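You operate a simulated robot arm through the tools that you are given. There is no shell and no other tool. Be economical: measure what you need, move in short steps, check, and stop when the job is done.

You are at the controls of a simulated two-armed robot. One attempt, no reset.

Task
Measure the rail from the white tray: 30 cm goes in the green crate, else the red.
Fine: lay it at the check board's stops, close the blue slider on it, slide it back after.
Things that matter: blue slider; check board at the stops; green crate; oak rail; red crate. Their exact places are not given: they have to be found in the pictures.

It is judged by the outcome, as a careful person would: the job done as asked, and still so three seconds after it is handed in. It fails if anything else is knocked over, pushed out of place, dropped, spilled or broken.

Robot
Two 7-joint arms with fingered hands on one trunk, on a base that drives. Base frame: it is fixed to the floor where the robot stands at the start and does not move with it; the origin is under the middle of the robot, x ahead of it, y to its left, z up; the surface under the hand at the start is at about z = 880. Readings come in mm, rad, newtons and seconds.
The left shoulder is at the start at [55, 158, 1118], the right one opposite. With the tool pointing down near the work surface each hand reaches from about 440 to 840 mm from the robot's upright axis, wherever it stands, measured 20 degrees to its own side. Places, roughly: blue slider [500, 400, 900]; check board at the stops [500, 700, 900]; green crate [-1100, 400, 400]; red crate [-1100, 800, 400]. Payload 4 kg a hand.
The TCP of each hand is the grasp point between the finger pads, 30 mm short of the fingertips. In the tool frame z runs along the fingers and y along their closing line. Largest opening 104 mm; the body of the gripper starts 35 mm behind the TCP. The gripper is a hand of 4 fingers: y runs from the thumb to the fingers, the wrist lies at [-15, -104, -178] in the tool frame, and closing takes about 1.5 s.
Orientation is told as [roll, pitch, yaw] about the base's x, y, z axes, in that order, counted from this pose: with the fingers straight down and the wrist toward the robot, the tool's x, y and z point along [0, 1, 0], [1, 0, 0] and [0, 0, -1] of the base frame.

Tools
- The arms move only by the tool jog_arm. It takes "left_increments", "right_increments" or both (then of equal length, played together; a hand with none holds still); each is a list of rows, each a list of 6 numbers: the shift along the base's x, y, z in mm, then the turn, a rotation vector about the base's x, y, z in rad. In form: [[tx, ty, tz, wx, wy, wz], ...]. A call has 1 to 20 rows; each row shifts and turns the commanded pose from where the row before left it. "left_fingers" and "right_fingers" are, for a hand that has rows, the opening in per cent of the stroke, from 0 (shut) to 100 (fully open), set as the call begins (left out, the last holds). Rows are played at 5 a second. More than 50 mm and 0.15 rad between two rows, or a gripper value outside its range, and nothing of the call is played. Where a pose cannot be reached the arm comes as near as it can. A force on the tool above 40 N (or 10 N above the force at the start of the call, whichever is more), or a blocked arm, ends the call early, and 0.2 s more pass. Each finger travels about 45 mm/s and halts on what it meets, pressing with about 32 N; the grip force reading is that of the motor and also rises with nothing between the fingers. The clock runs only during rows and for 0.2 s after the last one: add rows that do not move to give the fingers time. It gives the time, the measured TCP pose, the force on the tool (base axes), the opening and the grip force at its end, in the units of the frame above (readings bear some noise), with the torque about the TCP (base axes, N m) and any sound that the robot's microphone picked up, and new pictures: "pictures" is both (left out), scene, wrist or none (wrist: the cameras of the hands that moved).
- Cameras (640 x 400 px; columns grow to the right, rows downward): "scene" is now at [133.3, 34, 1303.8]; the picture's right is [0.38, -0.92, -0.01], its down [-0.44, -0.18, -0.88] and it looks along [0.81, 0.34, -0.47] (base axes); focal length 292 px, centre (320, 200). "left" rides on the left gripper at [-61, -92, -130] in its tool frame; the picture's right is [-0.81, -0.27, 0.52], its down [0.53, -0.71, 0.46] and it looks along [0.24, 0.65, 0.72] (tool axes); focal length 275 px, centre (320, 200). "right" rides on the right gripper at [61, -92, -131] in its tool frame; the picture's right is [-0.81, 0.28, -0.52], its down [-0.53, -0.71, 0.45] and it looks along [-0.24, 0.64, 0.72] (tool axes); focal length 275 px, centre (320, 200).
- move_column(by): slides the trunk up (or, below 0, down) by that many mm; the arms and the scene camera ride with it, the base frame stays. It gives what a move gives, with no picture.
- drive_base(legs): drives the robot by 1 to 6 legs, each [ahead, turn to the left] in mm and rad, along the robot's own axes; the way and the turn of a leg run together, so that a leg with both is an arc; at most 1500 mm and 3.142 rad a leg. The arms and the cameras ride along, it lands a little off, and it stops where it bumps. It gives what a move gives, and a new picture of the scene camera.
- finger_targets(index, middle, ring, thumb_bend, thumb_turn, hand): sets how far each is bent, from 0 (flat) to 100 (curled in); at 30 the hand is open as for a grip, at 70 the pads meet at the TCP. One left out holds its place. A second passes; each finger stops where it meets its share of the squeeze, and holds until it gets a number again. A gripper value or a shape takes the hand back. It gives what a move gives, with no picture; readings hold the bend of each and the force on the fingers (four entries, about 0 where the hand has none), thumb and palm. thumb_turn goes from beside the hand (0) to across from the fingers (100), as for a grip.
- grasp_type(shape, hand): the hand has 4 fingers and takes this shape, open, in about a second: jaw (thumb against the fingers, like two jaws); tri (thumb and two fingers); tip (a fingertip pinch); poke (one finger out to press); point (the index stretched); flat (the hand flat); cup (the hand cupped); fist (a fist). The gripper value then closes the fingers along that shape, each until it touches; the sizes above hold for jaw. It gives what a move gives, with no picture.
- head_to(pan, tilt): turns the head with the scene camera to pan (to the left, within 1.396 rad either way) and tilt (down, from -0.506 to 1.204), counted from straight ahead of the robot. It gives what a move gives, and a new picture of the scene camera.
- locate(camera, pixels): for up to 12 pixels [column, row] of the newest picture of that camera ("zoom" is the newest enlarged one), the place [x, y, z] in the base frame of the surface seen there, good to about 2 mm. No time passes.
- enlarge(camera, box): a new picture of the part [left, top, right, bottom] of that camera's present view, enlarged. No time passes.
- close_job(): hands the job in; it is judged then, once.

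Go step by step. Measure first, check grasps and placings, and put right what went wrong. The budget is 80 turns and 260 pictures, counting those below and the enlarged ones. Unless the task says otherwise, let go and move clear before handing in, and close with one line.

The tools are called as a command line: name --argument value ..., lists and objects as JSON in quotes. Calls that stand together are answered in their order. jog_arm: Moves the arms, as the interface text tells. Its arguments: {"type":"object","properties":{"left_increments":{"type":"array"},"left_fingers":{"type":"number"},"right_increments":{"type":"array"},"right_fingers":{"type":"number"},"pictures":{"type":"string","enum":["both","scene","wrist","none"]}},"required":[]} The other tools are called the same way: move_column (by) slides the trunk up or down; grasp_type (shape, hand) gives the hand a shape; finger_targets (index, middle, ring, thumb_bend, thumb_turn, hand) moves the fingers one by one; drive_base (legs) drives the base; head_to (pan, tilt) turns the head that bears the scene camera; locate (camera, pixels) gives the place of the surface under pixels of a picture; enlarge (camera, box) takes an enlarged picture of a part of a camera's view; close_job () hands the job in.

At the start:

```text
time: 0.0
left_eef_pos: [389.8, 458.2, 1125.1]
left_tool_rot: [-0.001, 0.0, 0.002]
left_force: [0.3, -0.5, -0.8]
left_moment: [0.0, 0.03, 0.02]
left_opening: 103.6
left_finger_force: 0.0
left_shape: jaw
left_bend: [30.0, 30.0, 30.0, 30.0, 98.0]
left_finger forces: [0.0, 0.0, 0.0, 0.0, 0.0, 0.0]
right_eef_pos: [447.2, 66.2, 1142.9]
right_tool_rot: [0.0, -0.002, 0.001]
right_force: [0.5, -0.6, -1.0]
right_moment: [-0.01, -0.03, 0.01]
right_opening: 103.5
right_finger_force: 0.1
right_shape: jaw
right_bend: [30.0, 30.0, 30.0, 30.0, 98.0]
right_finger forces: [0.0, 0.0, 0.0, 0.1, 0.1, 0.1]
trunk travel left (down, up): [-325.0, 182.0]
robot x, y, heading: [1.2, 0.0, 0.003]
head pan, tilt: [0.393, 0.476]
```

scene: 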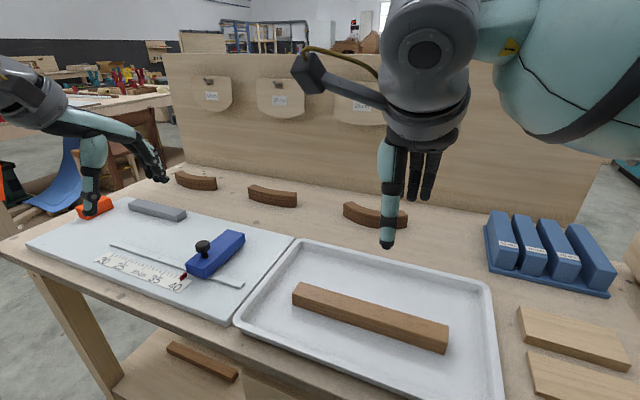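
right: 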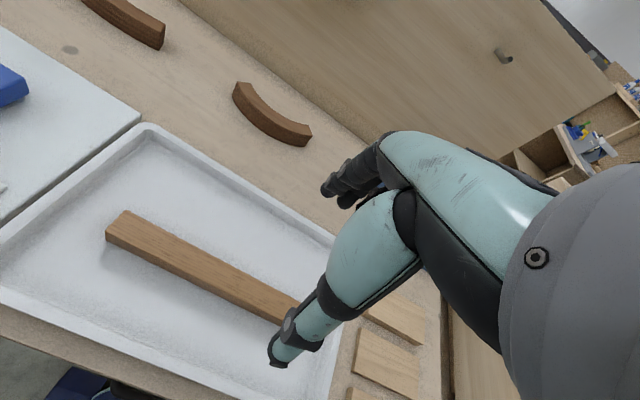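
left: 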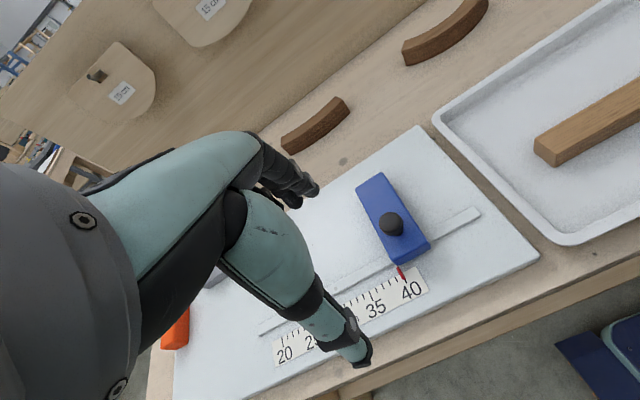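

The tray with the rail is at (370,318), the check board at (160,260), with the blue slider at about 40 on the scale. I'll enlarge and measure the key points.

enlarge --camera "scene" --box '[20, 170, 300, 345]'

locate --camera "scene" --pixels '[[292, 303], [300, 284], [447, 325], [443, 352], [372, 310], [202, 246], [190, 277], [243, 234], [240, 285], [112, 245], [130, 203], [184, 218]]'

locate --camera "scene" --pixels '[[292, 240], [235, 320], [185, 215], [30, 245], [95, 212], [107, 200], [160, 275], [380, 290], [350, 350], [480, 290], [310, 245], [200, 240]]'

```text
2.29 times, centred on (160, 258) of scene
```

zoom: 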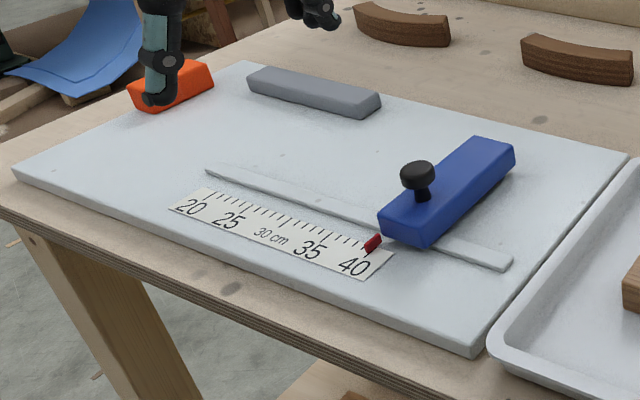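

```text
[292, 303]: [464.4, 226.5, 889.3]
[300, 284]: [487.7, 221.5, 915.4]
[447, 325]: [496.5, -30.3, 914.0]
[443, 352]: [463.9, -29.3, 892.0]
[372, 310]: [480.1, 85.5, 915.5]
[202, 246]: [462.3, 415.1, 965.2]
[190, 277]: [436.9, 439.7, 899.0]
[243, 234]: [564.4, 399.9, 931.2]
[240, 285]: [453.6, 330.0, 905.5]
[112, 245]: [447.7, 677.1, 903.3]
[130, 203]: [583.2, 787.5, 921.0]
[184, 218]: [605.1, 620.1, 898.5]
```

```text
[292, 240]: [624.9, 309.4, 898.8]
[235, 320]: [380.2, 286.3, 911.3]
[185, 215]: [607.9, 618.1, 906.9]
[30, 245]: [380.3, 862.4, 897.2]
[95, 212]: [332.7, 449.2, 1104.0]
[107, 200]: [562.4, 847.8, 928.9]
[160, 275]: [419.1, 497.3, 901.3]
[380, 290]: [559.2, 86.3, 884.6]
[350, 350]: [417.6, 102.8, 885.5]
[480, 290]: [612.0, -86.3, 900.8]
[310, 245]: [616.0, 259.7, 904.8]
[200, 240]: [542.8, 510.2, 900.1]
```

The rail runs along y at x≈480 (y −30 to 225). The board's stops are the orange one near y≈850 and the grey fence near x≈590. The far-left placing is out of reach from here, so I'll shift the base about 180 mm to the left.

drive_base --legs '[[-300, 0], [0, 0.54], [350, 0], [0, -0.54]]'

head_to --pan 0.7 --tilt 0.6

```text
time: 7.6
left_eef_pos: [372.2, 639.2, 1129.0]
left_tool_rot: [0.001, -0.01, 0.007]
left_force: [0.0, 0.4, 0.5]
left_moment: [0.03, -0.02, 0.01]
left_opening: 103.8
left_finger_force: 0.0
left_shape: jaw
left_bend: [30.0, 30.0, 30.0, 30.0, 98.0]
left_finger forces: [0.1, 0.1, 0.1, 0.0, 0.0, 0.0]
right_eef_pos: [432.0, 247.9, 1146.3]
right_tool_rot: [0.0, -0.012, 0.006]
right_force: [-0.4, 0.1, 0.5]
right_moment: [0.01, 0.01, 0.05]
right_opening: 104.0
right_finger_force: 0.0
right_shape: jaw
right_bend: [30.0, 30.0, 30.0, 30.0, 98.0]
right_finger forces: [0.0, 0.0, 0.0, 0.0, 0.0, 0.0]
trunk travel left (down, up): [-325.0, 182.0]
robot x, y, heading: [0.1, 189.2, 0.005]
head pan, tilt: [0.393, 0.476]
```

scene: 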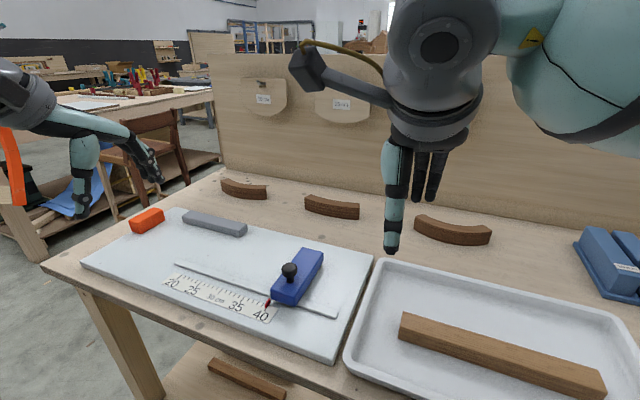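

```text
time: 8.4
left_eef_pos: [357.1, 640.1, 1134.9]
left_tool_rot: [0.003, -0.023, 0.009]
left_force: [0.3, 0.1, 0.0]
left_moment: [0.02, 0.03, 0.01]
left_opening: 103.9
left_finger_force: 0.1
left_shape: jaw
left_bend: [30.0, 30.0, 30.0, 30.0, 98.0]
left_finger forces: [0.0, 0.1, 0.0, 0.0, 0.0, 0.0]
right_eef_pos: [416.3, 247.8, 1151.6]
right_tool_rot: [-0.001, -0.026, 0.006]
right_force: [-0.5, -0.6, 0.3]
right_moment: [0.0, -0.02, -0.05]
right_opening: 103.9
right_finger_force: 0.1
right_shape: jaw
right_bend: [30.0, 30.0, 30.0, 30.0, 98.0]
right_finger forces: [0.0, 0.1, 0.1, 0.0, 0.0, 0.0]
trunk travel left (down, up): [-325.0, 182.0]
robot x, y, heading: [-3.1, 183.0, 0.003]
head pan, tilt: [0.7, 0.6]
```

scene: 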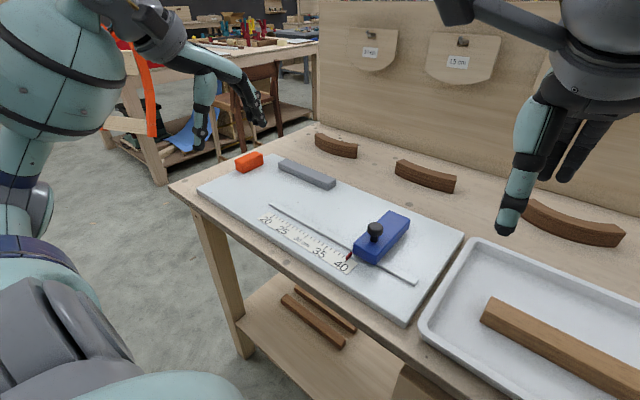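

The board is now unobstructed: orange stop (248,163), grey fence (306,174), slider (382,238). I'll measure it in an enlarged view.

enlarge --camera "scene" --box '[190, 140, 430, 290]'

locate --camera "scene" --pixels '[[235, 159], [238, 172], [263, 154], [262, 163], [280, 159], [279, 165], [335, 179], [332, 188], [355, 258], [352, 248], [388, 212], [411, 220]]'

jog_arm --left_increments '[[0, 0, 0, 0, 0, 0], [0, 0, 0, 0, 0, 0]]' --pictures "none"

```text
2.67 times, centred on (310, 215) of scene
```

zoom: 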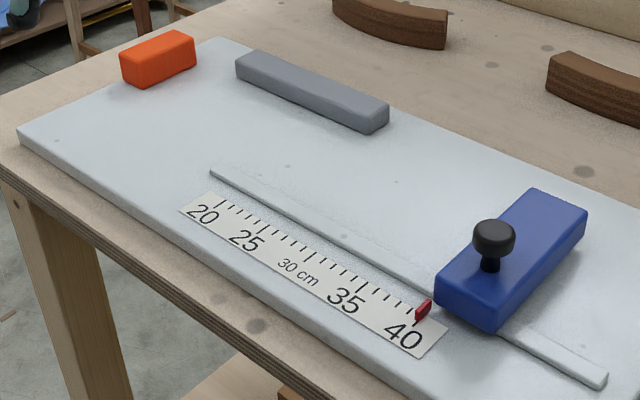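

```text
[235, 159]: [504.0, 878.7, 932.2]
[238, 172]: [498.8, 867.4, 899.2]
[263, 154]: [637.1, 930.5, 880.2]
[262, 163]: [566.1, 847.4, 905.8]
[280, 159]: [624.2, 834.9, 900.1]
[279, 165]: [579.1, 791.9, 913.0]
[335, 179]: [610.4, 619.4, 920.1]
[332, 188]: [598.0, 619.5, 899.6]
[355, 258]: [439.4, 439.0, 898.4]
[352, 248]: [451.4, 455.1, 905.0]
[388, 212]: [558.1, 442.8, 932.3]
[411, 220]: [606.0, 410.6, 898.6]
```

```text
time: 9.0
left_eef_pos: [357.1, 641.1, 1134.1]
left_tool_rot: [0.001, -0.027, 0.008]
left_force: [0.6, -0.3, 0.3]
left_moment: [-0.02, -0.02, -0.02]
left_opening: 103.8
left_finger_force: 0.0
left_shape: jaw
left_bend: [30.0, 30.0, 30.0, 30.0, 98.0]
left_finger forces: [0.0, 0.0, 0.1, 0.1, 0.0, 0.0]
right_eef_pos: [417.3, 248.4, 1151.8]
right_tool_rot: [-0.002, -0.023, 0.005]
right_force: [0.2, -0.2, 0.1]
right_moment: [0.04, 0.02, 0.02]
right_opening: 104.0
right_finger_force: 0.1
right_shape: jaw
right_bend: [30.0, 30.0, 30.0, 30.0, 98.0]
right_finger forces: [0.0, 0.0, 0.1, 0.1, 0.0, 0.1]
trunk travel left (down, up): [-325.0, 182.0]
robot x, y, heading: [0.8, 186.4, 0.007]
head pan, tilt: [0.7, 0.6]
```

The slider's left face and the stops are measured, but the arms read about 0.025 rad of backward pitch. I'll look down at the base to check that nothing is being touched.

head_to --pan 0.0 --tilt 1.2

head_to --pan 0.0 --tilt 0.6

```text
time: 10.1
left_eef_pos: [358.6, 640.9, 1133.0]
left_tool_rot: [0.002, -0.021, 0.009]
left_force: [-0.7, 0.5, 0.3]
left_moment: [0.0, 0.01, -0.03]
left_opening: 103.8
left_finger_force: 0.1
left_shape: jaw
left_bend: [30.0, 30.0, 30.0, 30.0, 98.0]
left_finger forces: [0.0, 0.0, 0.0, 0.0, 0.0, 0.1]
right_eef_pos: [417.5, 247.7, 1152.2]
right_tool_rot: [-0.002, -0.025, 0.004]
right_force: [-0.3, 0.2, 0.9]
right_moment: [0.0, -0.02, -0.01]
right_opening: 104.3
right_finger_force: 0.1
right_shape: jaw
right_bend: [30.0, 30.0, 30.0, 30.0, 98.0]
right_finger forces: [0.1, 0.0, 0.0, 0.1, 0.0, 0.0]
trunk travel left (down, up): [-325.0, 182.0]
robot x, y, heading: [-2.3, 186.6, 0.004]
head pan, tilt: [0.0, 1.201]
```

scene: 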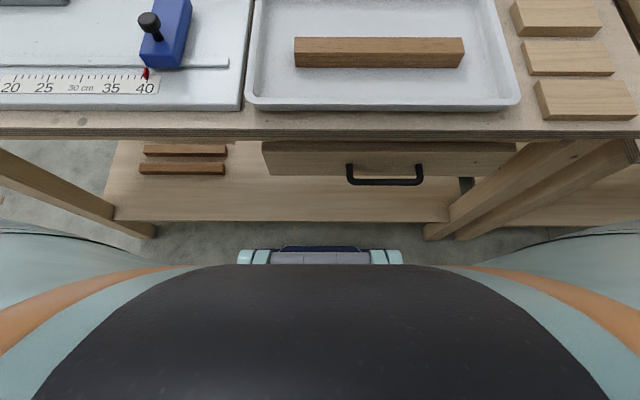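

```text
time: 11.1
left_eef_pos: [358.3, 639.4, 1134.2]
left_tool_rot: [0.001, -0.023, 0.01]
left_force: [-0.3, -0.4, 0.2]
left_moment: [0.0, 0.01, -0.01]
left_opening: 103.7
left_finger_force: 0.0
left_shape: jaw
left_bend: [30.0, 30.0, 30.0, 30.0, 98.0]
left_finger forces: [0.1, 0.1, 0.0, 0.1, 0.0, 0.0]
right_eef_pos: [417.7, 248.6, 1152.3]
right_tool_rot: [-0.001, -0.024, 0.006]
right_force: [0.0, 0.4, -0.1]
right_moment: [0.01, -0.01, -0.03]
right_opening: 103.9
right_finger_force: 0.1
right_shape: jaw
right_bend: [30.0, 30.0, 30.0, 30.0, 98.0]
right_finger forces: [0.0, 0.0, 0.0, 0.1, 0.0, 0.0]
trunk travel left (down, up): [-325.0, 182.0]
robot x, y, heading: [-5.1, 185.6, 0.004]
head pan, tilt: [0.0, 0.6]
```

scene: 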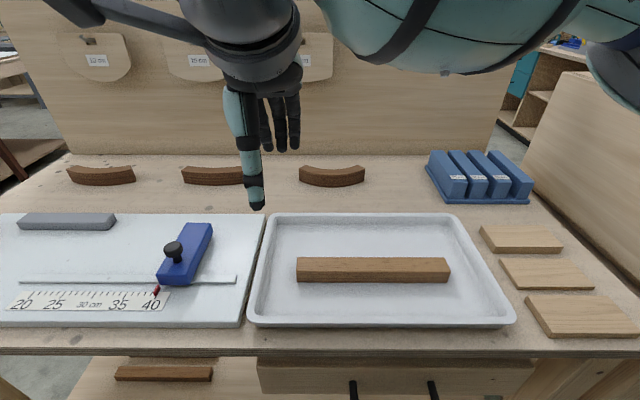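

The base is clear of the table, and the tilt is small and steady. Now I'll measure the rail at (373,270) precisely.

locate --camera "scene" --pixels '[[298, 260], [298, 272], [298, 281], [372, 262], [372, 270], [372, 280], [448, 260], [448, 270], [449, 279], [372, 300], [262, 330], [455, 216]]'

enlarge --camera "scene" --box '[240, 200, 520, 340]'

```text
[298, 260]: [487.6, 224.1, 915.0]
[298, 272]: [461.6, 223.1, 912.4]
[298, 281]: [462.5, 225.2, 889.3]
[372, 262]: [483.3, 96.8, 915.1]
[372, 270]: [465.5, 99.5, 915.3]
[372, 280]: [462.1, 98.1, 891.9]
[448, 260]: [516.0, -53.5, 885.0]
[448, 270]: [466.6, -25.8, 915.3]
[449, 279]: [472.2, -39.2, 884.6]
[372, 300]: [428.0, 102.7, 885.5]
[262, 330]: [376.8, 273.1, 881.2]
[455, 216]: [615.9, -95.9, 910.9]
```

```text
2.29 times, centred on (380, 270) of scene
```

zoom: 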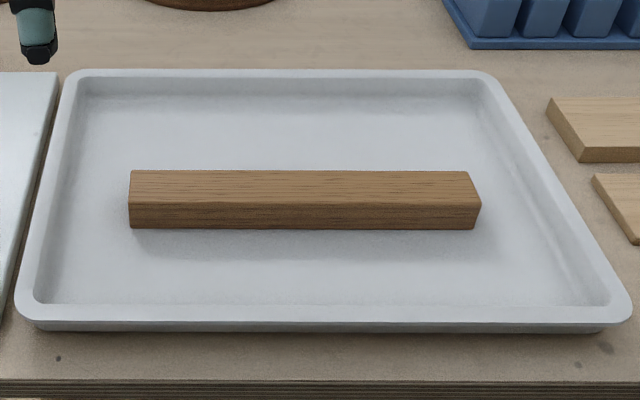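

The rail is about 255 mm long and 30 × 30 mm, centred at (477, 98). I'll now measure the fence and stop faces finely.

head_to --pan 0.75 --tilt 0.6

enlarge --camera "scene" --box '[215, 140, 335, 215]'

enlarge --camera "scene" --box '[320, 190, 416, 250]'

```text
time: 12.2
left_eef_pos: [357.9, 639.5, 1133.5]
left_tool_rot: [0.001, -0.022, 0.008]
left_force: [0.5, -0.4, 0.4]
left_moment: [-0.01, 0.02, 0.02]
left_opening: 104.0
left_finger_force: 0.1
left_shape: jaw
left_bend: [30.0, 30.0, 30.0, 30.0, 98.0]
left_finger forces: [0.1, 0.0, 0.0, 0.0, 0.0, 0.1]
right_eef_pos: [418.1, 247.9, 1152.5]
right_tool_rot: [-0.002, -0.025, 0.005]
right_force: [-0.5, -0.4, -0.7]
right_moment: [0.01, 0.01, -0.02]
right_opening: 103.8
right_finger_force: 0.1
right_shape: jaw
right_bend: [30.0, 30.0, 30.0, 30.0, 98.0]
right_finger forces: [0.1, 0.0, 0.0, 0.0, 0.0, 0.0]
trunk travel left (down, up): [-325.0, 182.0]
robot x, y, heading: [-3.3, 187.3, 0.006]
head pan, tilt: [0.75, 0.6]
```

scene: 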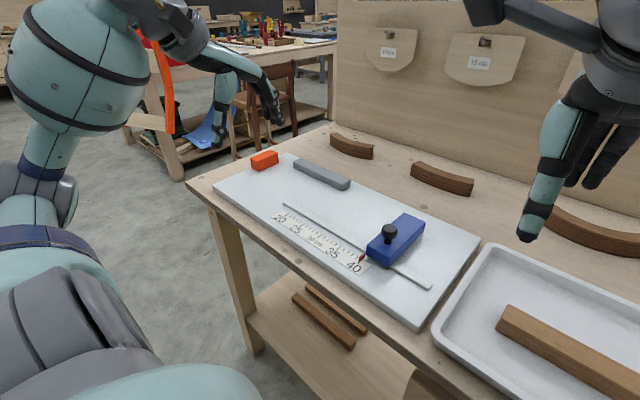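

```text
5.33 times, centred on (275, 178) of scene
```

zoom: 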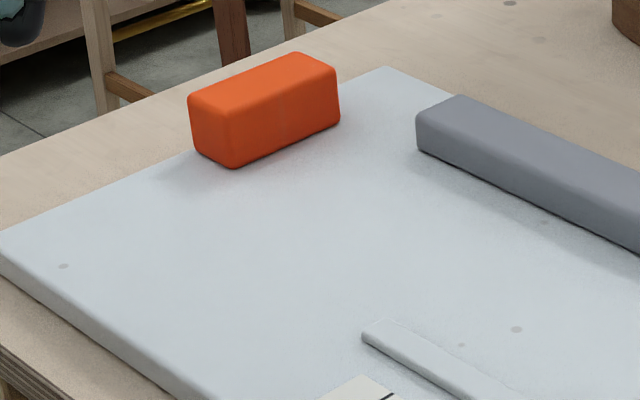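

```text
6.67 times, centred on (368, 220) of scene
```

zoom: 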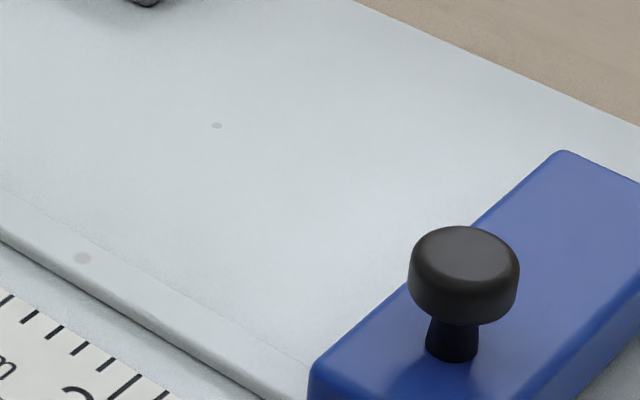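

The slider's enlarged view is current, so I'll locate its points, then re-enlarge the stops and locate those.

locate --camera "zoom" --pixels '[[562, 156], [480, 225], [360, 325], [320, 365], [465, 245], [465, 285], [450, 340], [510, 265], [418, 275], [620, 200], [560, 300]]'

enlarge --camera "scene" --box '[240, 145, 360, 220]'

locate --camera "zoom" --pixels '[[105, 130], [155, 115], [200, 90], [110, 150], [165, 130], [200, 112], [290, 130], [290, 148], [350, 165], [420, 200], [480, 215], [540, 245]]'

```text
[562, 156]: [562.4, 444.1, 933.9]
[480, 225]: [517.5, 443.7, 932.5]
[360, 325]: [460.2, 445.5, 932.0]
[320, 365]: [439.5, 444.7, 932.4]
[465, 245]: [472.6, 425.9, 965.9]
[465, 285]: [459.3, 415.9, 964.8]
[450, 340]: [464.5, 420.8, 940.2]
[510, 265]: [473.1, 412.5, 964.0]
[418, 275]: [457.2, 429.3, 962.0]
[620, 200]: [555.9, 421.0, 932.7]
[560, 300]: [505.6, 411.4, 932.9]
```

```text
5.33 times, centred on (300, 182) of scene
```

zoom: 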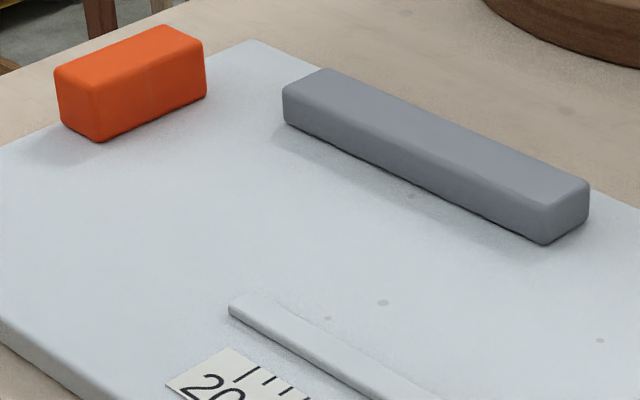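

```text
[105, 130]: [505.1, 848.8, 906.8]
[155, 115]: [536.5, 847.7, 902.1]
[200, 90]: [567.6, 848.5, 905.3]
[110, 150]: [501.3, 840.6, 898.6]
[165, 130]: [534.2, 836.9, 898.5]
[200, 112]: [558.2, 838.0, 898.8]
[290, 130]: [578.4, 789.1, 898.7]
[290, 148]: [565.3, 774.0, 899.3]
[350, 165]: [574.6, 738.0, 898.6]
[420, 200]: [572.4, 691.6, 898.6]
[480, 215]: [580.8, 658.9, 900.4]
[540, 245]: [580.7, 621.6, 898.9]
```

The stop face is at y≈848, the fence face at x≈580, and the board top at z≈898.6. The rail should end up centred at x≈565, y≈720. I'll swing the right hand clear to the right and bring the left hand above the rail.

jog_arm --left_increments '[[0, 0, 0, 0, 0.022, 0], [0, 0, 0, 0, 0, 0], [0, 0, 0, 0, 0, 0], [10, -45, 0, 0, 0, 0], [10, -45, 0, 0, 0, 0], [10, -45, 0, 0, 0, 0], [10, -45, 0, 0, 0, 0], [10, -45, 0, 0, 0, 0], [10, -45, 0, 0, 0, 0], [10, -45, 0, 0, 0, 0], [10, -45, 0, 0, 0, 0], [10, -45, 0, 0, 0, 0], [10, -45, 0, 0, 0, 0], [10, -45, 0, 0, 0, 0], [9, -48, 0, 0, 0, 0]]' --right_increments '[[0, -48, 0, 0, 0, 0], [0, -48, 0, 0, 0, 0], [0, -48, 0, 0, 0, 0], [0, -48, 0, 0, 0, 0], [0, -48, 0, 0, 0, 0], [0, -48, 0, 0, 0, 0], [0, -48, 0, 0, 0, 0], [0, -48, 0, 0, 0, 0], [0, -20, 0, 0, 0, 0], [0, 0, 0, 0, 0, 0], [0, 0, 0, 0, 0, 0], [0, 0, 0, 0, 0, 0], [0, 0, 0, 0, 0, 0], [0, 0, 0, 0, 0, 0], [0, 0, 0, 0, 0, 0]]'

head_to --pan 0.0 --tilt 0.75

```text
time: 15.3
left_eef_pos: [449.4, 255.3, 1135.3]
left_tool_rot: [0.001, -0.002, 0.007]
left_force: [0.7, -0.7, 0.0]
left_moment: [-0.03, 0.02, -0.02]
left_opening: 103.9
left_finger_force: 0.0
left_shape: jaw
left_bend: [30.0, 30.0, 30.0, 30.0, 98.0]
left_finger forces: [0.0, 0.0, 0.1, 0.1, 0.1, 0.0]
left hand out of reach, approached as far as the arm can: row 12, 13, 14, 15
right_eef_pos: [419.9, -154.8, 1151.6]
right_tool_rot: [0.0, -0.022, 0.004]
right_force: [0.3, -0.3, -0.7]
right_moment: [0.01, -0.02, -0.01]
right_opening: 104.2
right_finger_force: 0.1
right_shape: jaw
right_bend: [30.0, 30.0, 30.0, 30.0, 98.0]
right_finger forces: [0.0, 0.1, 0.1, 0.0, 0.0, 0.0]
trunk travel left (down, up): [-325.0, 182.0]
robot x, y, heading: [-3.8, 190.2, 0.005]
head pan, tilt: [0.75, 0.6]
```

scene: 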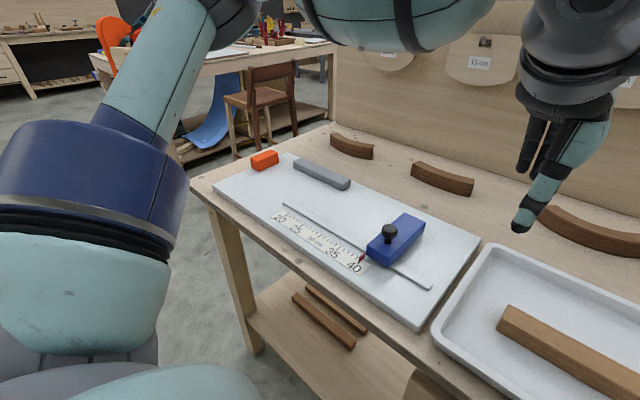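
right: 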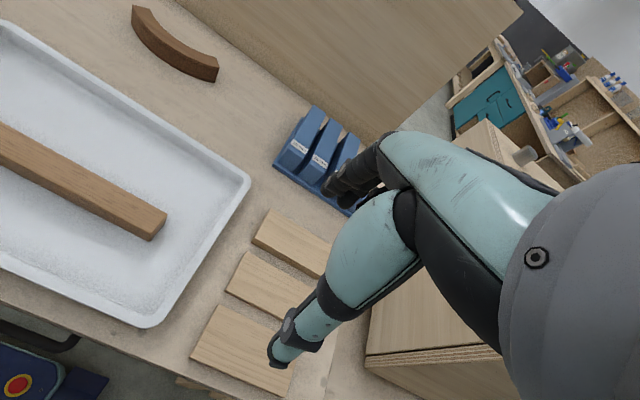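
left: 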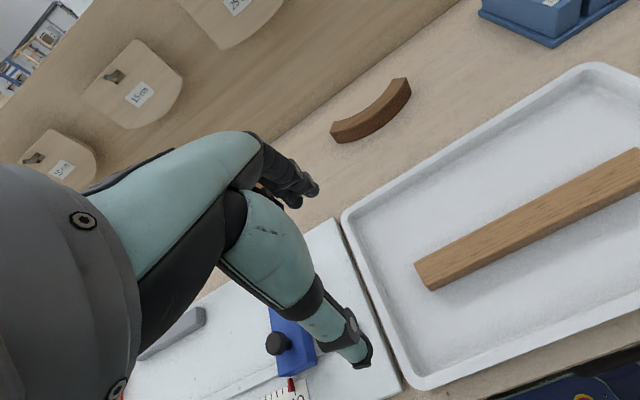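

```text
time: 16.4
left_eef_pos: [450.0, 255.0, 1136.7]
left_tool_rot: [0.002, -0.003, 0.008]
left_force: [0.4, 0.0, 0.0]
left_moment: [0.02, -0.03, 0.0]
left_opening: 103.9
left_finger_force: 0.1
left_shape: jaw
left_bend: [30.0, 30.0, 30.0, 30.0, 98.0]
left_finger forces: [0.0, 0.0, 0.0, 0.1, 0.1, 0.0]
right_eef_pos: [418.1, -155.6, 1152.0]
right_tool_rot: [-0.002, -0.024, 0.006]
right_force: [-0.7, 0.7, 0.5]
right_moment: [0.0, -0.02, -0.01]
right_opening: 104.1
right_finger_force: 0.0
right_shape: jaw
right_bend: [30.0, 30.0, 30.0, 30.0, 98.0]
right_finger forces: [0.0, 0.0, 0.0, 0.1, 0.0, 0.0]
trunk travel left (down, up): [-325.0, 182.0]
robot x, y, heading: [-0.9, 185.9, 0.006]
head pan, tilt: [0.0, 0.75]
```

scene: 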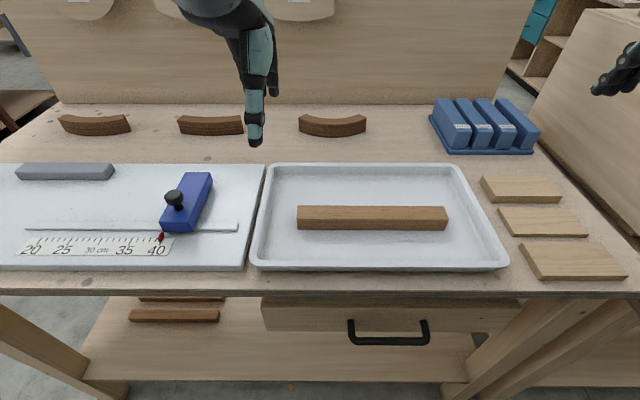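

The left hand can't cross past y≈255, but the right hand can take the rail from here. I'll send the left hand back out and bring the right hand above the rail centre (477, 95).

jog_arm --left_increments '[[-8, 49, 0, 0, 0, 0], [-8, 49, 0, 0, 0, 0], [-8, 49, 0, 0, 0, 0], [-8, 49, 0, 0, 0, 0], [-8, 49, 0, 0, 0, 0], [-8, 49, 0, 0, 0, 0], [-8, 49, 0, 0, 0, 0], [-8, 49, 0, 0, 0, 0], [0, 0, 0, 0, 0, 0], [0, 0, 0, 0, 0, 0], [0, 0, 0, 0, 0, 0]]' --right_increments '[[0, 0, 0, 0, 0.023, 0], [0, 0, 0, 0, 0, 0], [0, 0, 0, 0, 0, 0], [10, 42, 0, 0, 0, 0], [10, 42, 0, 0, 0, 0], [10, 42, 0, 0, 0, 0], [10, 42, 0, 0, 0, 0], [10, 42, 0, 0, 0, 0], [9, 40, 0, 0, 0, 0], [0, 0, 0, 0, 0, 0], [0, 0, 0, 0, 0, 0]]' --pictures "both"

```text
time: 18.9
left_eef_pos: [386.5, 647.8, 1136.5]
left_tool_rot: [0.001, 0.001, 0.01]
left_force: [0.0, 0.1, -0.1]
left_moment: [-0.05, 0.01, 0.03]
left_opening: 104.2
left_finger_force: 0.0
left_shape: jaw
left_bend: [30.0, 30.0, 30.0, 30.0, 98.0]
left_finger forces: [0.0, 0.0, 0.0, 0.0, 0.1, 0.0]
right_eef_pos: [477.0, 94.0, 1152.2]
right_tool_rot: [-0.001, 0.0, 0.004]
right_force: [0.5, 0.3, 0.2]
right_moment: [0.02, 0.03, 0.0]
right_opening: 104.0
right_finger_force: 0.1
right_shape: jaw
right_bend: [30.0, 30.0, 30.0, 30.0, 98.0]
right_finger forces: [0.0, 0.0, 0.0, 0.0, 0.1, 0.1]
trunk travel left (down, up): [-325.0, 182.0]
robot x, y, heading: [-4.0, 184.1, 0.004]
head pan, tilt: [0.0, 0.75]
```

scene: 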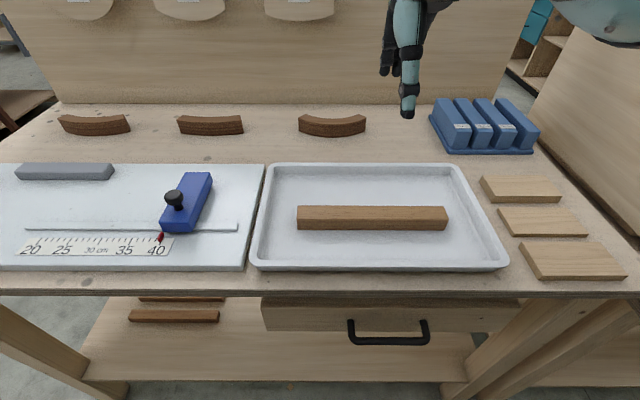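
right: 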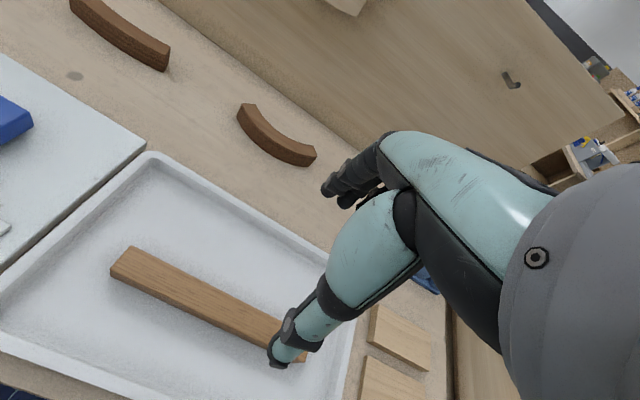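
left: 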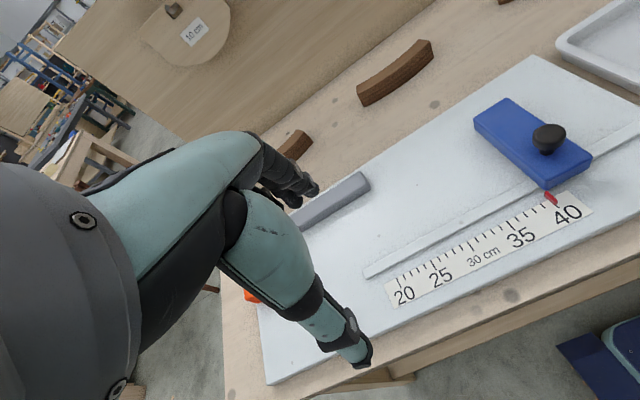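

The right hand is centred over the rail and open. I'll descend to z≈922, just above the tray floor.

jog_arm --right_increments '[[0, 0, -45, 0, 0, 0], [0, 0, -45, 0, 0, 0], [0, 0, -45, 0, 0, 0], [0, 0, -35, 0, 0, 0], [0, 0, -20, 0, 0, 0], [0, 0, 0, 0, 0, 0], [0, 0, -20, 0, 0, 0], [0, 0, -18, 0, 0, 0], [0, 0, 0, 0, 0, 0]]'

```text
time: 20.9
left_eef_pos: [386.3, 646.3, 1136.3]
left_tool_rot: [0.002, -0.001, 0.01]
left_force: [0.8, 0.0, -0.7]
left_moment: [-0.01, 0.04, 0.05]
left_opening: 103.9
left_finger_force: 0.1
left_shape: jaw
left_bend: [30.0, 30.0, 30.0, 30.0, 98.0]
left_finger forces: [0.1, 0.0, 0.1, 0.0, 0.0, 0.0]
right_eef_pos: [477.2, 94.4, 923.7]
right_tool_rot: [-0.002, -0.001, 0.006]
right_force: [0.1, 0.5, 0.2]
right_moment: [-0.02, 0.03, -0.01]
right_opening: 104.0
right_finger_force: 0.0
right_shape: jaw
right_bend: [30.0, 30.0, 30.0, 30.0, 98.0]
right_finger forces: [0.0, 0.1, 0.0, 0.0, 0.0, 0.0]
trunk travel left (down, up): [-325.0, 182.0]
robot x, y, heading: [-5.2, 183.5, 0.006]
head pan, tilt: [0.0, 0.75]
```

scene: 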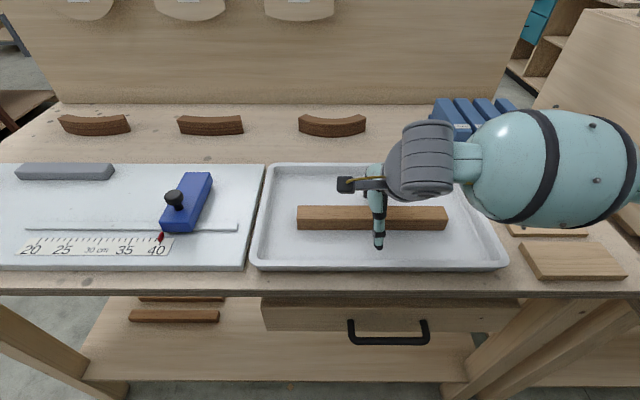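
right: 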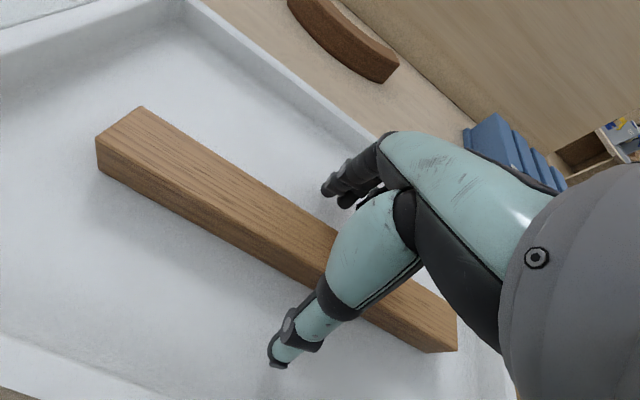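

The rail is between the thumb and fingers at z 923.7, so I'll close on it and then lift.

jog_arm --right_increments '[[0, 0, -2, 0, 0, 0], [0, 0, 0, 0, 0, 0], [0, 0, 0, 0, 0, 0], [0, 0, 0, 0, 0, 0], [0, 0, 0, 0, 0, 0], [0, 0, 0, 0, 0, 0], [0, 0, 0, 0, 0, 0], [0, 0, 0, 0, 0, 0], [0, 0, 0, 0, 0, 0], [0, 0, 0, 0, 0, 0]]' --right_fingers 0 --pictures "none"

jog_arm --right_increments '[[0, 0, 15, 0, 0, 0], [0, 0, 25, 0, 0, 0], [0, 0, 40, 0, 0, 0], [0, 0, 40, 0, 0, 0], [0, 0, 30, 0, 0, 0], [0, 0, 0, 0, 0, 0]]'

```text
time: 23.1
left_eef_pos: [386.4, 646.9, 1135.8]
left_tool_rot: [0.003, -0.001, 0.009]
left_force: [-0.3, 0.2, 0.2]
left_moment: [-0.01, 0.0, 0.0]
left_opening: 103.8
left_finger_force: 0.1
left_shape: jaw
left_bend: [30.0, 30.0, 30.0, 30.0, 98.0]
left_finger forces: [0.1, 0.0, 0.0, 0.1, 0.0, 0.1]
right_eef_pos: [476.7, 93.9, 921.9]
right_tool_rot: [0.0, -0.002, 0.006]
right_force: [-0.8, -0.4, -0.5]
right_moment: [-0.02, -0.01, -0.01]
right_opening: 28.4
right_finger_force: 32.1
right_shape: jaw
right_bend: [74.0, 56.0, 55.0, 74.0, 100.0]
right_finger forces: [17.1, 8.3, 3.7, 0.0, 29.1, 0.1]
trunk travel left (down, up): [-325.0, 182.0]
robot x, y, heading: [-6.9, 189.0, 0.008]
head pan, tilt: [0.0, 0.75]
```

```text
time: 24.4
left_eef_pos: [387.1, 645.8, 1136.0]
left_tool_rot: [0.003, 0.0, 0.01]
left_force: [-0.2, 0.4, 0.5]
left_moment: [0.0, -0.02, 0.0]
left_opening: 104.2
left_finger_force: 0.1
left_shape: jaw
left_bend: [30.0, 30.0, 30.0, 30.0, 98.0]
left_finger forces: [0.0, 0.1, 0.0, 0.0, 0.0, 0.0]
right_eef_pos: [475.8, 93.9, 1072.9]
right_tool_rot: [-0.001, -0.001, 0.005]
right_force: [0.4, -0.2, -1.9]
right_moment: [-0.04, 0.0, -0.02]
right_opening: 28.3
right_finger_force: 32.0
right_shape: jaw
right_bend: [74.0, 56.0, 56.0, 74.0, 100.0]
right_finger forces: [17.2, 8.1, 3.7, 0.1, 29.0, 0.0]
trunk travel left (down, up): [-325.0, 182.0]
robot x, y, heading: [-2.9, 185.1, 0.008]
head pan, tilt: [0.0, 0.75]
```

scene: 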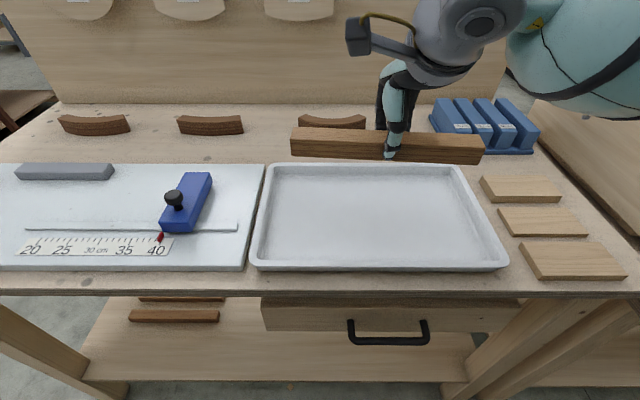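
right: 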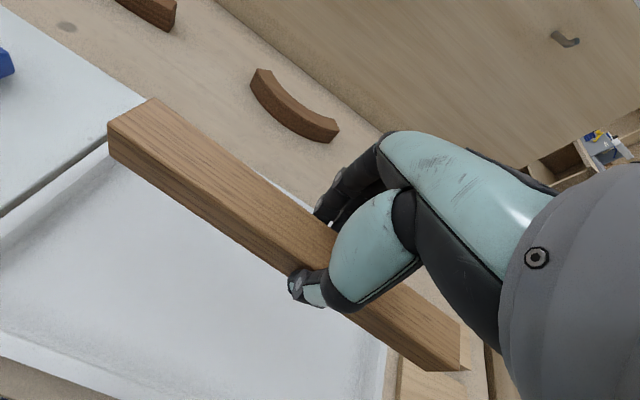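

The rail is held firmly (opening 28.4). Before driving left I'll look that way for obstacles.

head_to --pan 1.25 --tilt 0.3

```text
time: 25.9
left_eef_pos: [386.8, 647.3, 1135.9]
left_tool_rot: [0.002, -0.001, 0.01]
left_force: [0.1, -0.1, 0.3]
left_moment: [0.02, 0.03, 0.02]
left_opening: 104.1
left_finger_force: 0.0
left_shape: jaw
left_bend: [30.0, 30.0, 30.0, 30.0, 98.0]
left_finger forces: [0.0, 0.1, 0.0, 0.0, 0.0, 0.0]
right_eef_pos: [477.3, 94.2, 1073.3]
right_tool_rot: [-0.003, -0.001, 0.003]
right_force: [0.5, 0.2, -2.7]
right_moment: [-0.04, -0.02, 0.0]
right_opening: 28.6
right_finger_force: 32.0
right_shape: jaw
right_bend: [74.0, 56.0, 56.0, 74.0, 100.0]
right_finger forces: [17.3, 8.1, 3.8, 0.0, 29.1, 0.1]
trunk travel left (down, up): [-325.0, 182.0]
robot x, y, heading: [-1.5, 186.6, 0.006]
head pan, tilt: [1.25, 0.3]
```

scene: 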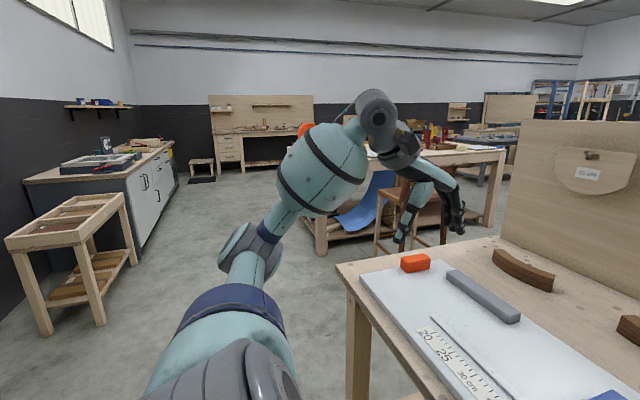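

locate --camera "scene" --pixels '[[320, 250], [130, 265], [500, 155], [385, 250], [100, 325], [300, 260], [345, 265], [60, 330]]'

```text
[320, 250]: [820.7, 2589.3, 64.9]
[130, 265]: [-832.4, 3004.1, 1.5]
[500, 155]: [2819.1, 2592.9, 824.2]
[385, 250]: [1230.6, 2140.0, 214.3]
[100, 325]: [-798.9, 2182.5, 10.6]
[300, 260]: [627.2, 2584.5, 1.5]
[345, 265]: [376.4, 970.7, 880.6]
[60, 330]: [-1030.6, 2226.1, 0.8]
```

Floor to the left is clear out to y≈2100. I'll drive to about y=790 so that the right hand can work over the board.

drive_base --legs '[[-400, 0], [0, 0.98], [727, 0], [0, -0.986]]'

head_to --pan -0.35 --tilt 0.75

```text
time: 32.5
left_eef_pos: [-521.2, 824.6, 1151.1]
left_tool_rot: [0.001, -0.029, 0.986]
left_force: [0.4, -0.8, -0.9]
left_moment: [0.01, 0.04, -0.02]
left_opening: 104.0
left_finger_force: 0.0
left_shape: jaw
left_bend: [30.0, 30.0, 30.0, 30.0, 98.0]
left_finger forces: [0.0, 0.1, 0.0, 0.1, 0.0, 0.0]
right_eef_pos: [-18.2, 583.7, 1083.8]
right_tool_rot: [-0.002, -0.027, 0.977]
right_force: [-0.8, -0.3, -1.5]
right_moment: [0.0, 0.0, 0.03]
right_opening: 27.6
right_finger_force: 32.2
right_shape: jaw
right_bend: [74.0, 56.0, 57.0, 75.0, 99.0]
right_finger forces: [18.4, 8.3, 4.0, 0.0, 30.6, 0.0]
trunk travel left (down, up): [-325.0, 182.0]
robot x, y, heading: [-349.5, 260.9, 1.019]
head pan, tilt: [1.25, 0.3]
stopped in leg 3: the robot was blocked; the commanded pose is now the measured one
```

scene: 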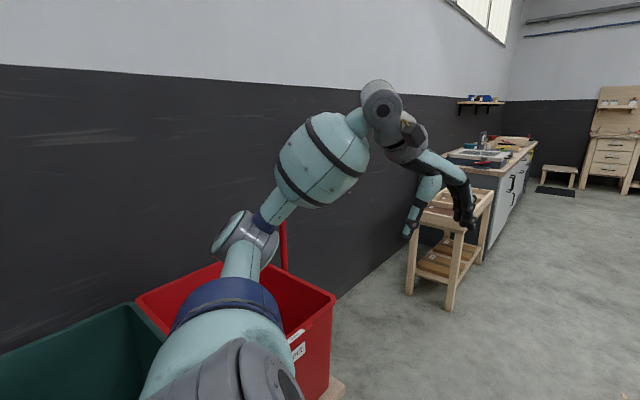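

```text
time: 34.1
left_eef_pos: [-520.5, 826.0, 1150.4]
left_tool_rot: [0.002, -0.026, 0.987]
left_force: [0.7, 0.3, 0.4]
left_moment: [-0.03, -0.02, 0.01]
left_opening: 103.6
left_finger_force: 0.0
left_shape: jaw
left_bend: [30.0, 30.0, 30.0, 30.0, 98.0]
left_finger forces: [0.0, 0.1, 0.0, 0.0, 0.1, 0.1]
right_eef_pos: [-18.0, 583.7, 1083.5]
right_tool_rot: [-0.002, -0.026, 0.979]
right_force: [0.7, 0.0, -1.5]
right_moment: [0.0, -0.03, -0.01]
right_opening: 27.9
right_finger_force: 32.6
right_shape: jaw
right_bend: [74.0, 56.0, 57.0, 75.0, 99.0]
right_finger forces: [18.4, 8.3, 3.9, 0.0, 30.8, 0.1]
trunk travel left (down, up): [-325.0, 182.0]
robot x, y, heading: [-346.5, 260.9, 1.022]
head pan, tilt: [-0.351, 0.75]
```

scene: 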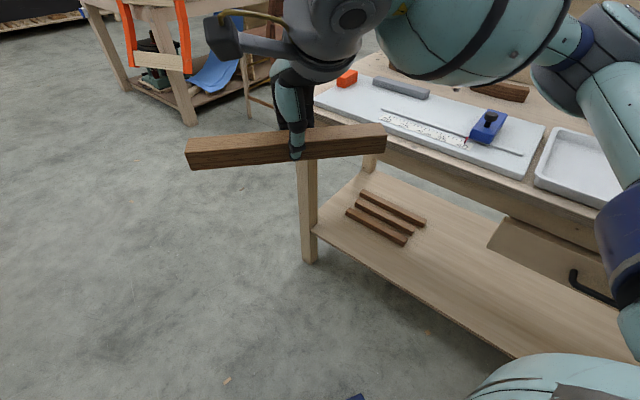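

The drive stopped after about 90 mm of leg 3. I'll find what it touched, starting with the right elbow at (600,60–200).

locate --camera "scene" --pixels '[[560, 40], [600, 80], [615, 120], [625, 160], [620, 230], [630, 280], [610, 20], [520, 60], [540, 160], [535, 180], [500, 375]]'

head_to --pan -1.2 --tilt 1.0

head_to --pan 1.39 --tilt 1.0

```text
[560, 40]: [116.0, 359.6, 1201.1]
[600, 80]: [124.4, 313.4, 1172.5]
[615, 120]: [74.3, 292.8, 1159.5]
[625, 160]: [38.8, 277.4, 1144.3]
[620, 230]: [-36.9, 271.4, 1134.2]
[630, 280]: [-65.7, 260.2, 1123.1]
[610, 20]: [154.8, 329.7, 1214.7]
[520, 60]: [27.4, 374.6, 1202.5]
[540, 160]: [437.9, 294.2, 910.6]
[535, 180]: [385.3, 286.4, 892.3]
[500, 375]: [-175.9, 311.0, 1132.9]
```

```text
time: 35.3
left_eef_pos: [-521.5, 825.1, 1150.5]
left_tool_rot: [0.001, -0.027, 0.988]
left_force: [-0.4, -0.3, 0.8]
left_moment: [-0.01, -0.01, -0.03]
left_opening: 103.8
left_finger_force: 0.1
left_shape: jaw
left_bend: [30.0, 30.0, 30.0, 30.0, 98.0]
left_finger forces: [0.1, 0.0, 0.1, 0.0, 0.0, 0.0]
right_eef_pos: [-16.7, 584.5, 1084.1]
right_tool_rot: [0.0, -0.027, 0.979]
right_force: [0.6, 0.2, -1.9]
right_moment: [0.01, 0.02, -0.03]
right_opening: 27.6
right_finger_force: 32.4
right_shape: jaw
right_bend: [74.0, 56.0, 57.0, 75.0, 99.0]
right_finger forces: [18.5, 8.2, 4.0, 0.0, 30.7, 0.0]
trunk travel left (down, up): [-325.0, 182.0]
robot x, y, heading: [-347.8, 258.7, 1.02]
head pan, tilt: [-1.201, 1.0]
```

scene: 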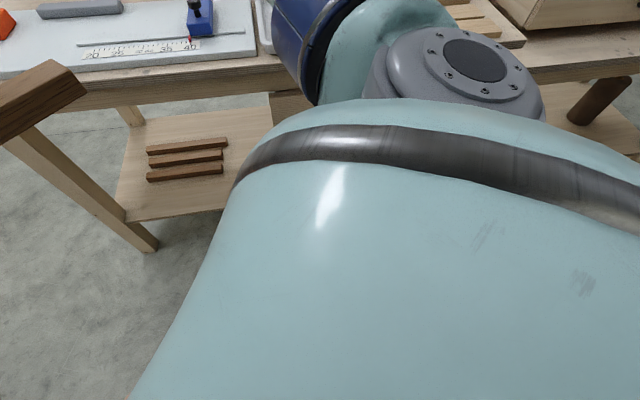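

```text
time: 37.6
left_eef_pos: [-520.7, 825.4, 1150.4]
left_tool_rot: [0.002, -0.029, 0.988]
left_force: [-1.0, 0.0, 0.2]
left_moment: [-0.02, 0.02, -0.03]
left_opening: 104.1
left_finger_force: 0.1
left_shape: jaw
left_bend: [30.0, 30.0, 30.0, 30.0, 98.0]
left_finger forces: [0.0, 0.0, 0.0, 0.0, 0.0, 0.0]
right_eef_pos: [-17.4, 584.2, 1083.7]
right_tool_rot: [-0.001, -0.026, 0.979]
right_force: [-0.5, -0.5, -2.3]
right_moment: [0.0, 0.0, 0.02]
right_opening: 28.1
right_finger_force: 31.9
right_shape: jaw
right_bend: [74.0, 56.0, 57.0, 75.0, 99.0]
right_finger forces: [18.4, 8.2, 4.0, 0.1, 30.7, 0.0]
trunk travel left (down, up): [-325.0, 182.0]
robot x, y, heading: [-348.1, 260.6, 1.017]
head pan, tilt: [1.389, 1.0]
```

scene: 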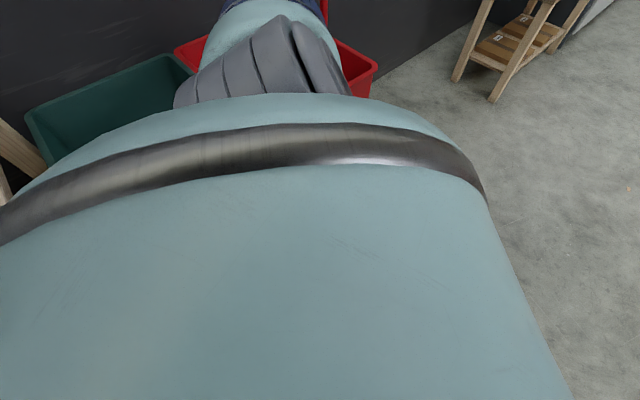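

I'll locate the surroundings: crates, and the wooden object at the left edge.

locate --camera "scene" --pixels '[[15, 160], [35, 115], [165, 65], [55, 150], [100, 120], [185, 48], [360, 95], [370, 65], [505, 130], [5, 190], [540, 330]]'

head_to --pan 1.39 --tilt 0.4

head_to --pan -1.39 --tilt 0.6

locate --camera "scene" --pixels '[[200, 60], [100, 100], [500, 200], [560, 200], [600, 250], [400, 120]]'

```text
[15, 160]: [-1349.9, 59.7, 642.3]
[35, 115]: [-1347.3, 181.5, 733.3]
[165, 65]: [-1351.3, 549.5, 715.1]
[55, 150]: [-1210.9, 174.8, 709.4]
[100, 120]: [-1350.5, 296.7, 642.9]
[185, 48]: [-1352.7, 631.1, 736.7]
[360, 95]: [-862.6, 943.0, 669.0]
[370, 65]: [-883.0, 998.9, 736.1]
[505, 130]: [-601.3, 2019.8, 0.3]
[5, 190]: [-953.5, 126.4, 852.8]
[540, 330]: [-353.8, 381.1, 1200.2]
```

```text
time: 38.6
left_eef_pos: [-520.9, 825.8, 1149.9]
left_tool_rot: [0.001, -0.029, 0.989]
left_force: [-0.2, 0.2, 0.5]
left_moment: [0.03, 0.01, 0.04]
left_opening: 103.7
left_finger_force: 0.0
left_shape: jaw
left_bend: [30.0, 30.0, 30.0, 30.0, 98.0]
left_finger forces: [0.1, 0.0, 0.1, 0.0, 0.1, 0.1]
right_eef_pos: [-18.0, 583.3, 1083.4]
right_tool_rot: [-0.001, -0.028, 0.978]
right_force: [0.4, -0.5, -2.4]
right_moment: [-0.02, 0.01, 0.05]
right_opening: 28.1
right_finger_force: 31.5
right_shape: jaw
right_bend: [74.0, 56.0, 57.0, 75.0, 99.0]
right_finger forces: [18.4, 8.3, 4.0, 0.0, 30.6, 0.0]
trunk travel left (down, up): [-325.0, 182.0]
robot x, y, heading: [-346.8, 259.9, 1.014]
head pan, tilt: [1.389, 0.4]
```

scene: 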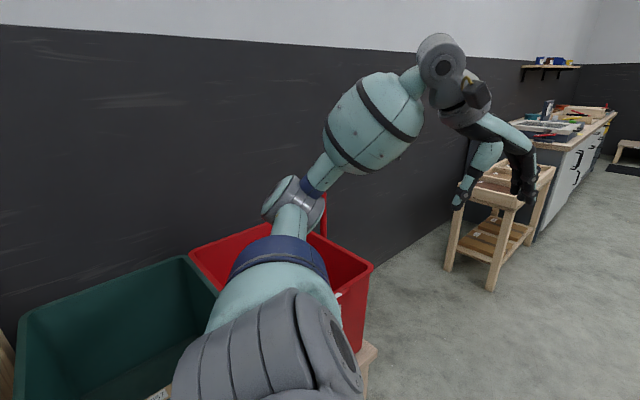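

```text
time: 41.1
left_eef_pos: [-521.5, 825.7, 1151.2]
left_tool_rot: [0.002, -0.028, 0.988]
left_force: [0.1, 0.9, 0.2]
left_moment: [-0.01, -0.02, -0.01]
left_opening: 103.9
left_finger_force: 0.1
left_shape: jaw
left_bend: [30.0, 30.0, 30.0, 30.0, 98.0]
left_finger forces: [0.0, 0.1, 0.1, 0.0, 0.0, 0.0]
right_eef_pos: [-16.8, 584.4, 1083.6]
right_tool_rot: [-0.002, -0.028, 0.98]
right_force: [0.0, 0.4, -1.4]
right_moment: [0.01, 0.0, -0.02]
right_opening: 27.8
right_finger_force: 31.7
right_shape: jaw
right_bend: [74.0, 56.0, 57.0, 75.0, 99.0]
right_finger forces: [18.4, 8.3, 4.0, 0.0, 30.7, 0.0]
trunk travel left (down, up): [-325.0, 182.0]
robot x, y, heading: [-350.0, 257.7, 1.014]
head pan, tilt: [-1.389, 0.6]
```

scene: 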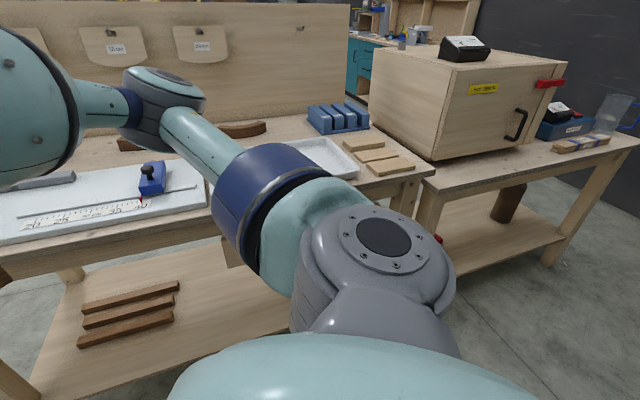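

```text
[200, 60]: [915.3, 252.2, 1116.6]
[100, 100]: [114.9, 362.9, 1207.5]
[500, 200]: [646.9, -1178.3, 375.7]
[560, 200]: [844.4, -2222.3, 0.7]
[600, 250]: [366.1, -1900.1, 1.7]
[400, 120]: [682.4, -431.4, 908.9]
```

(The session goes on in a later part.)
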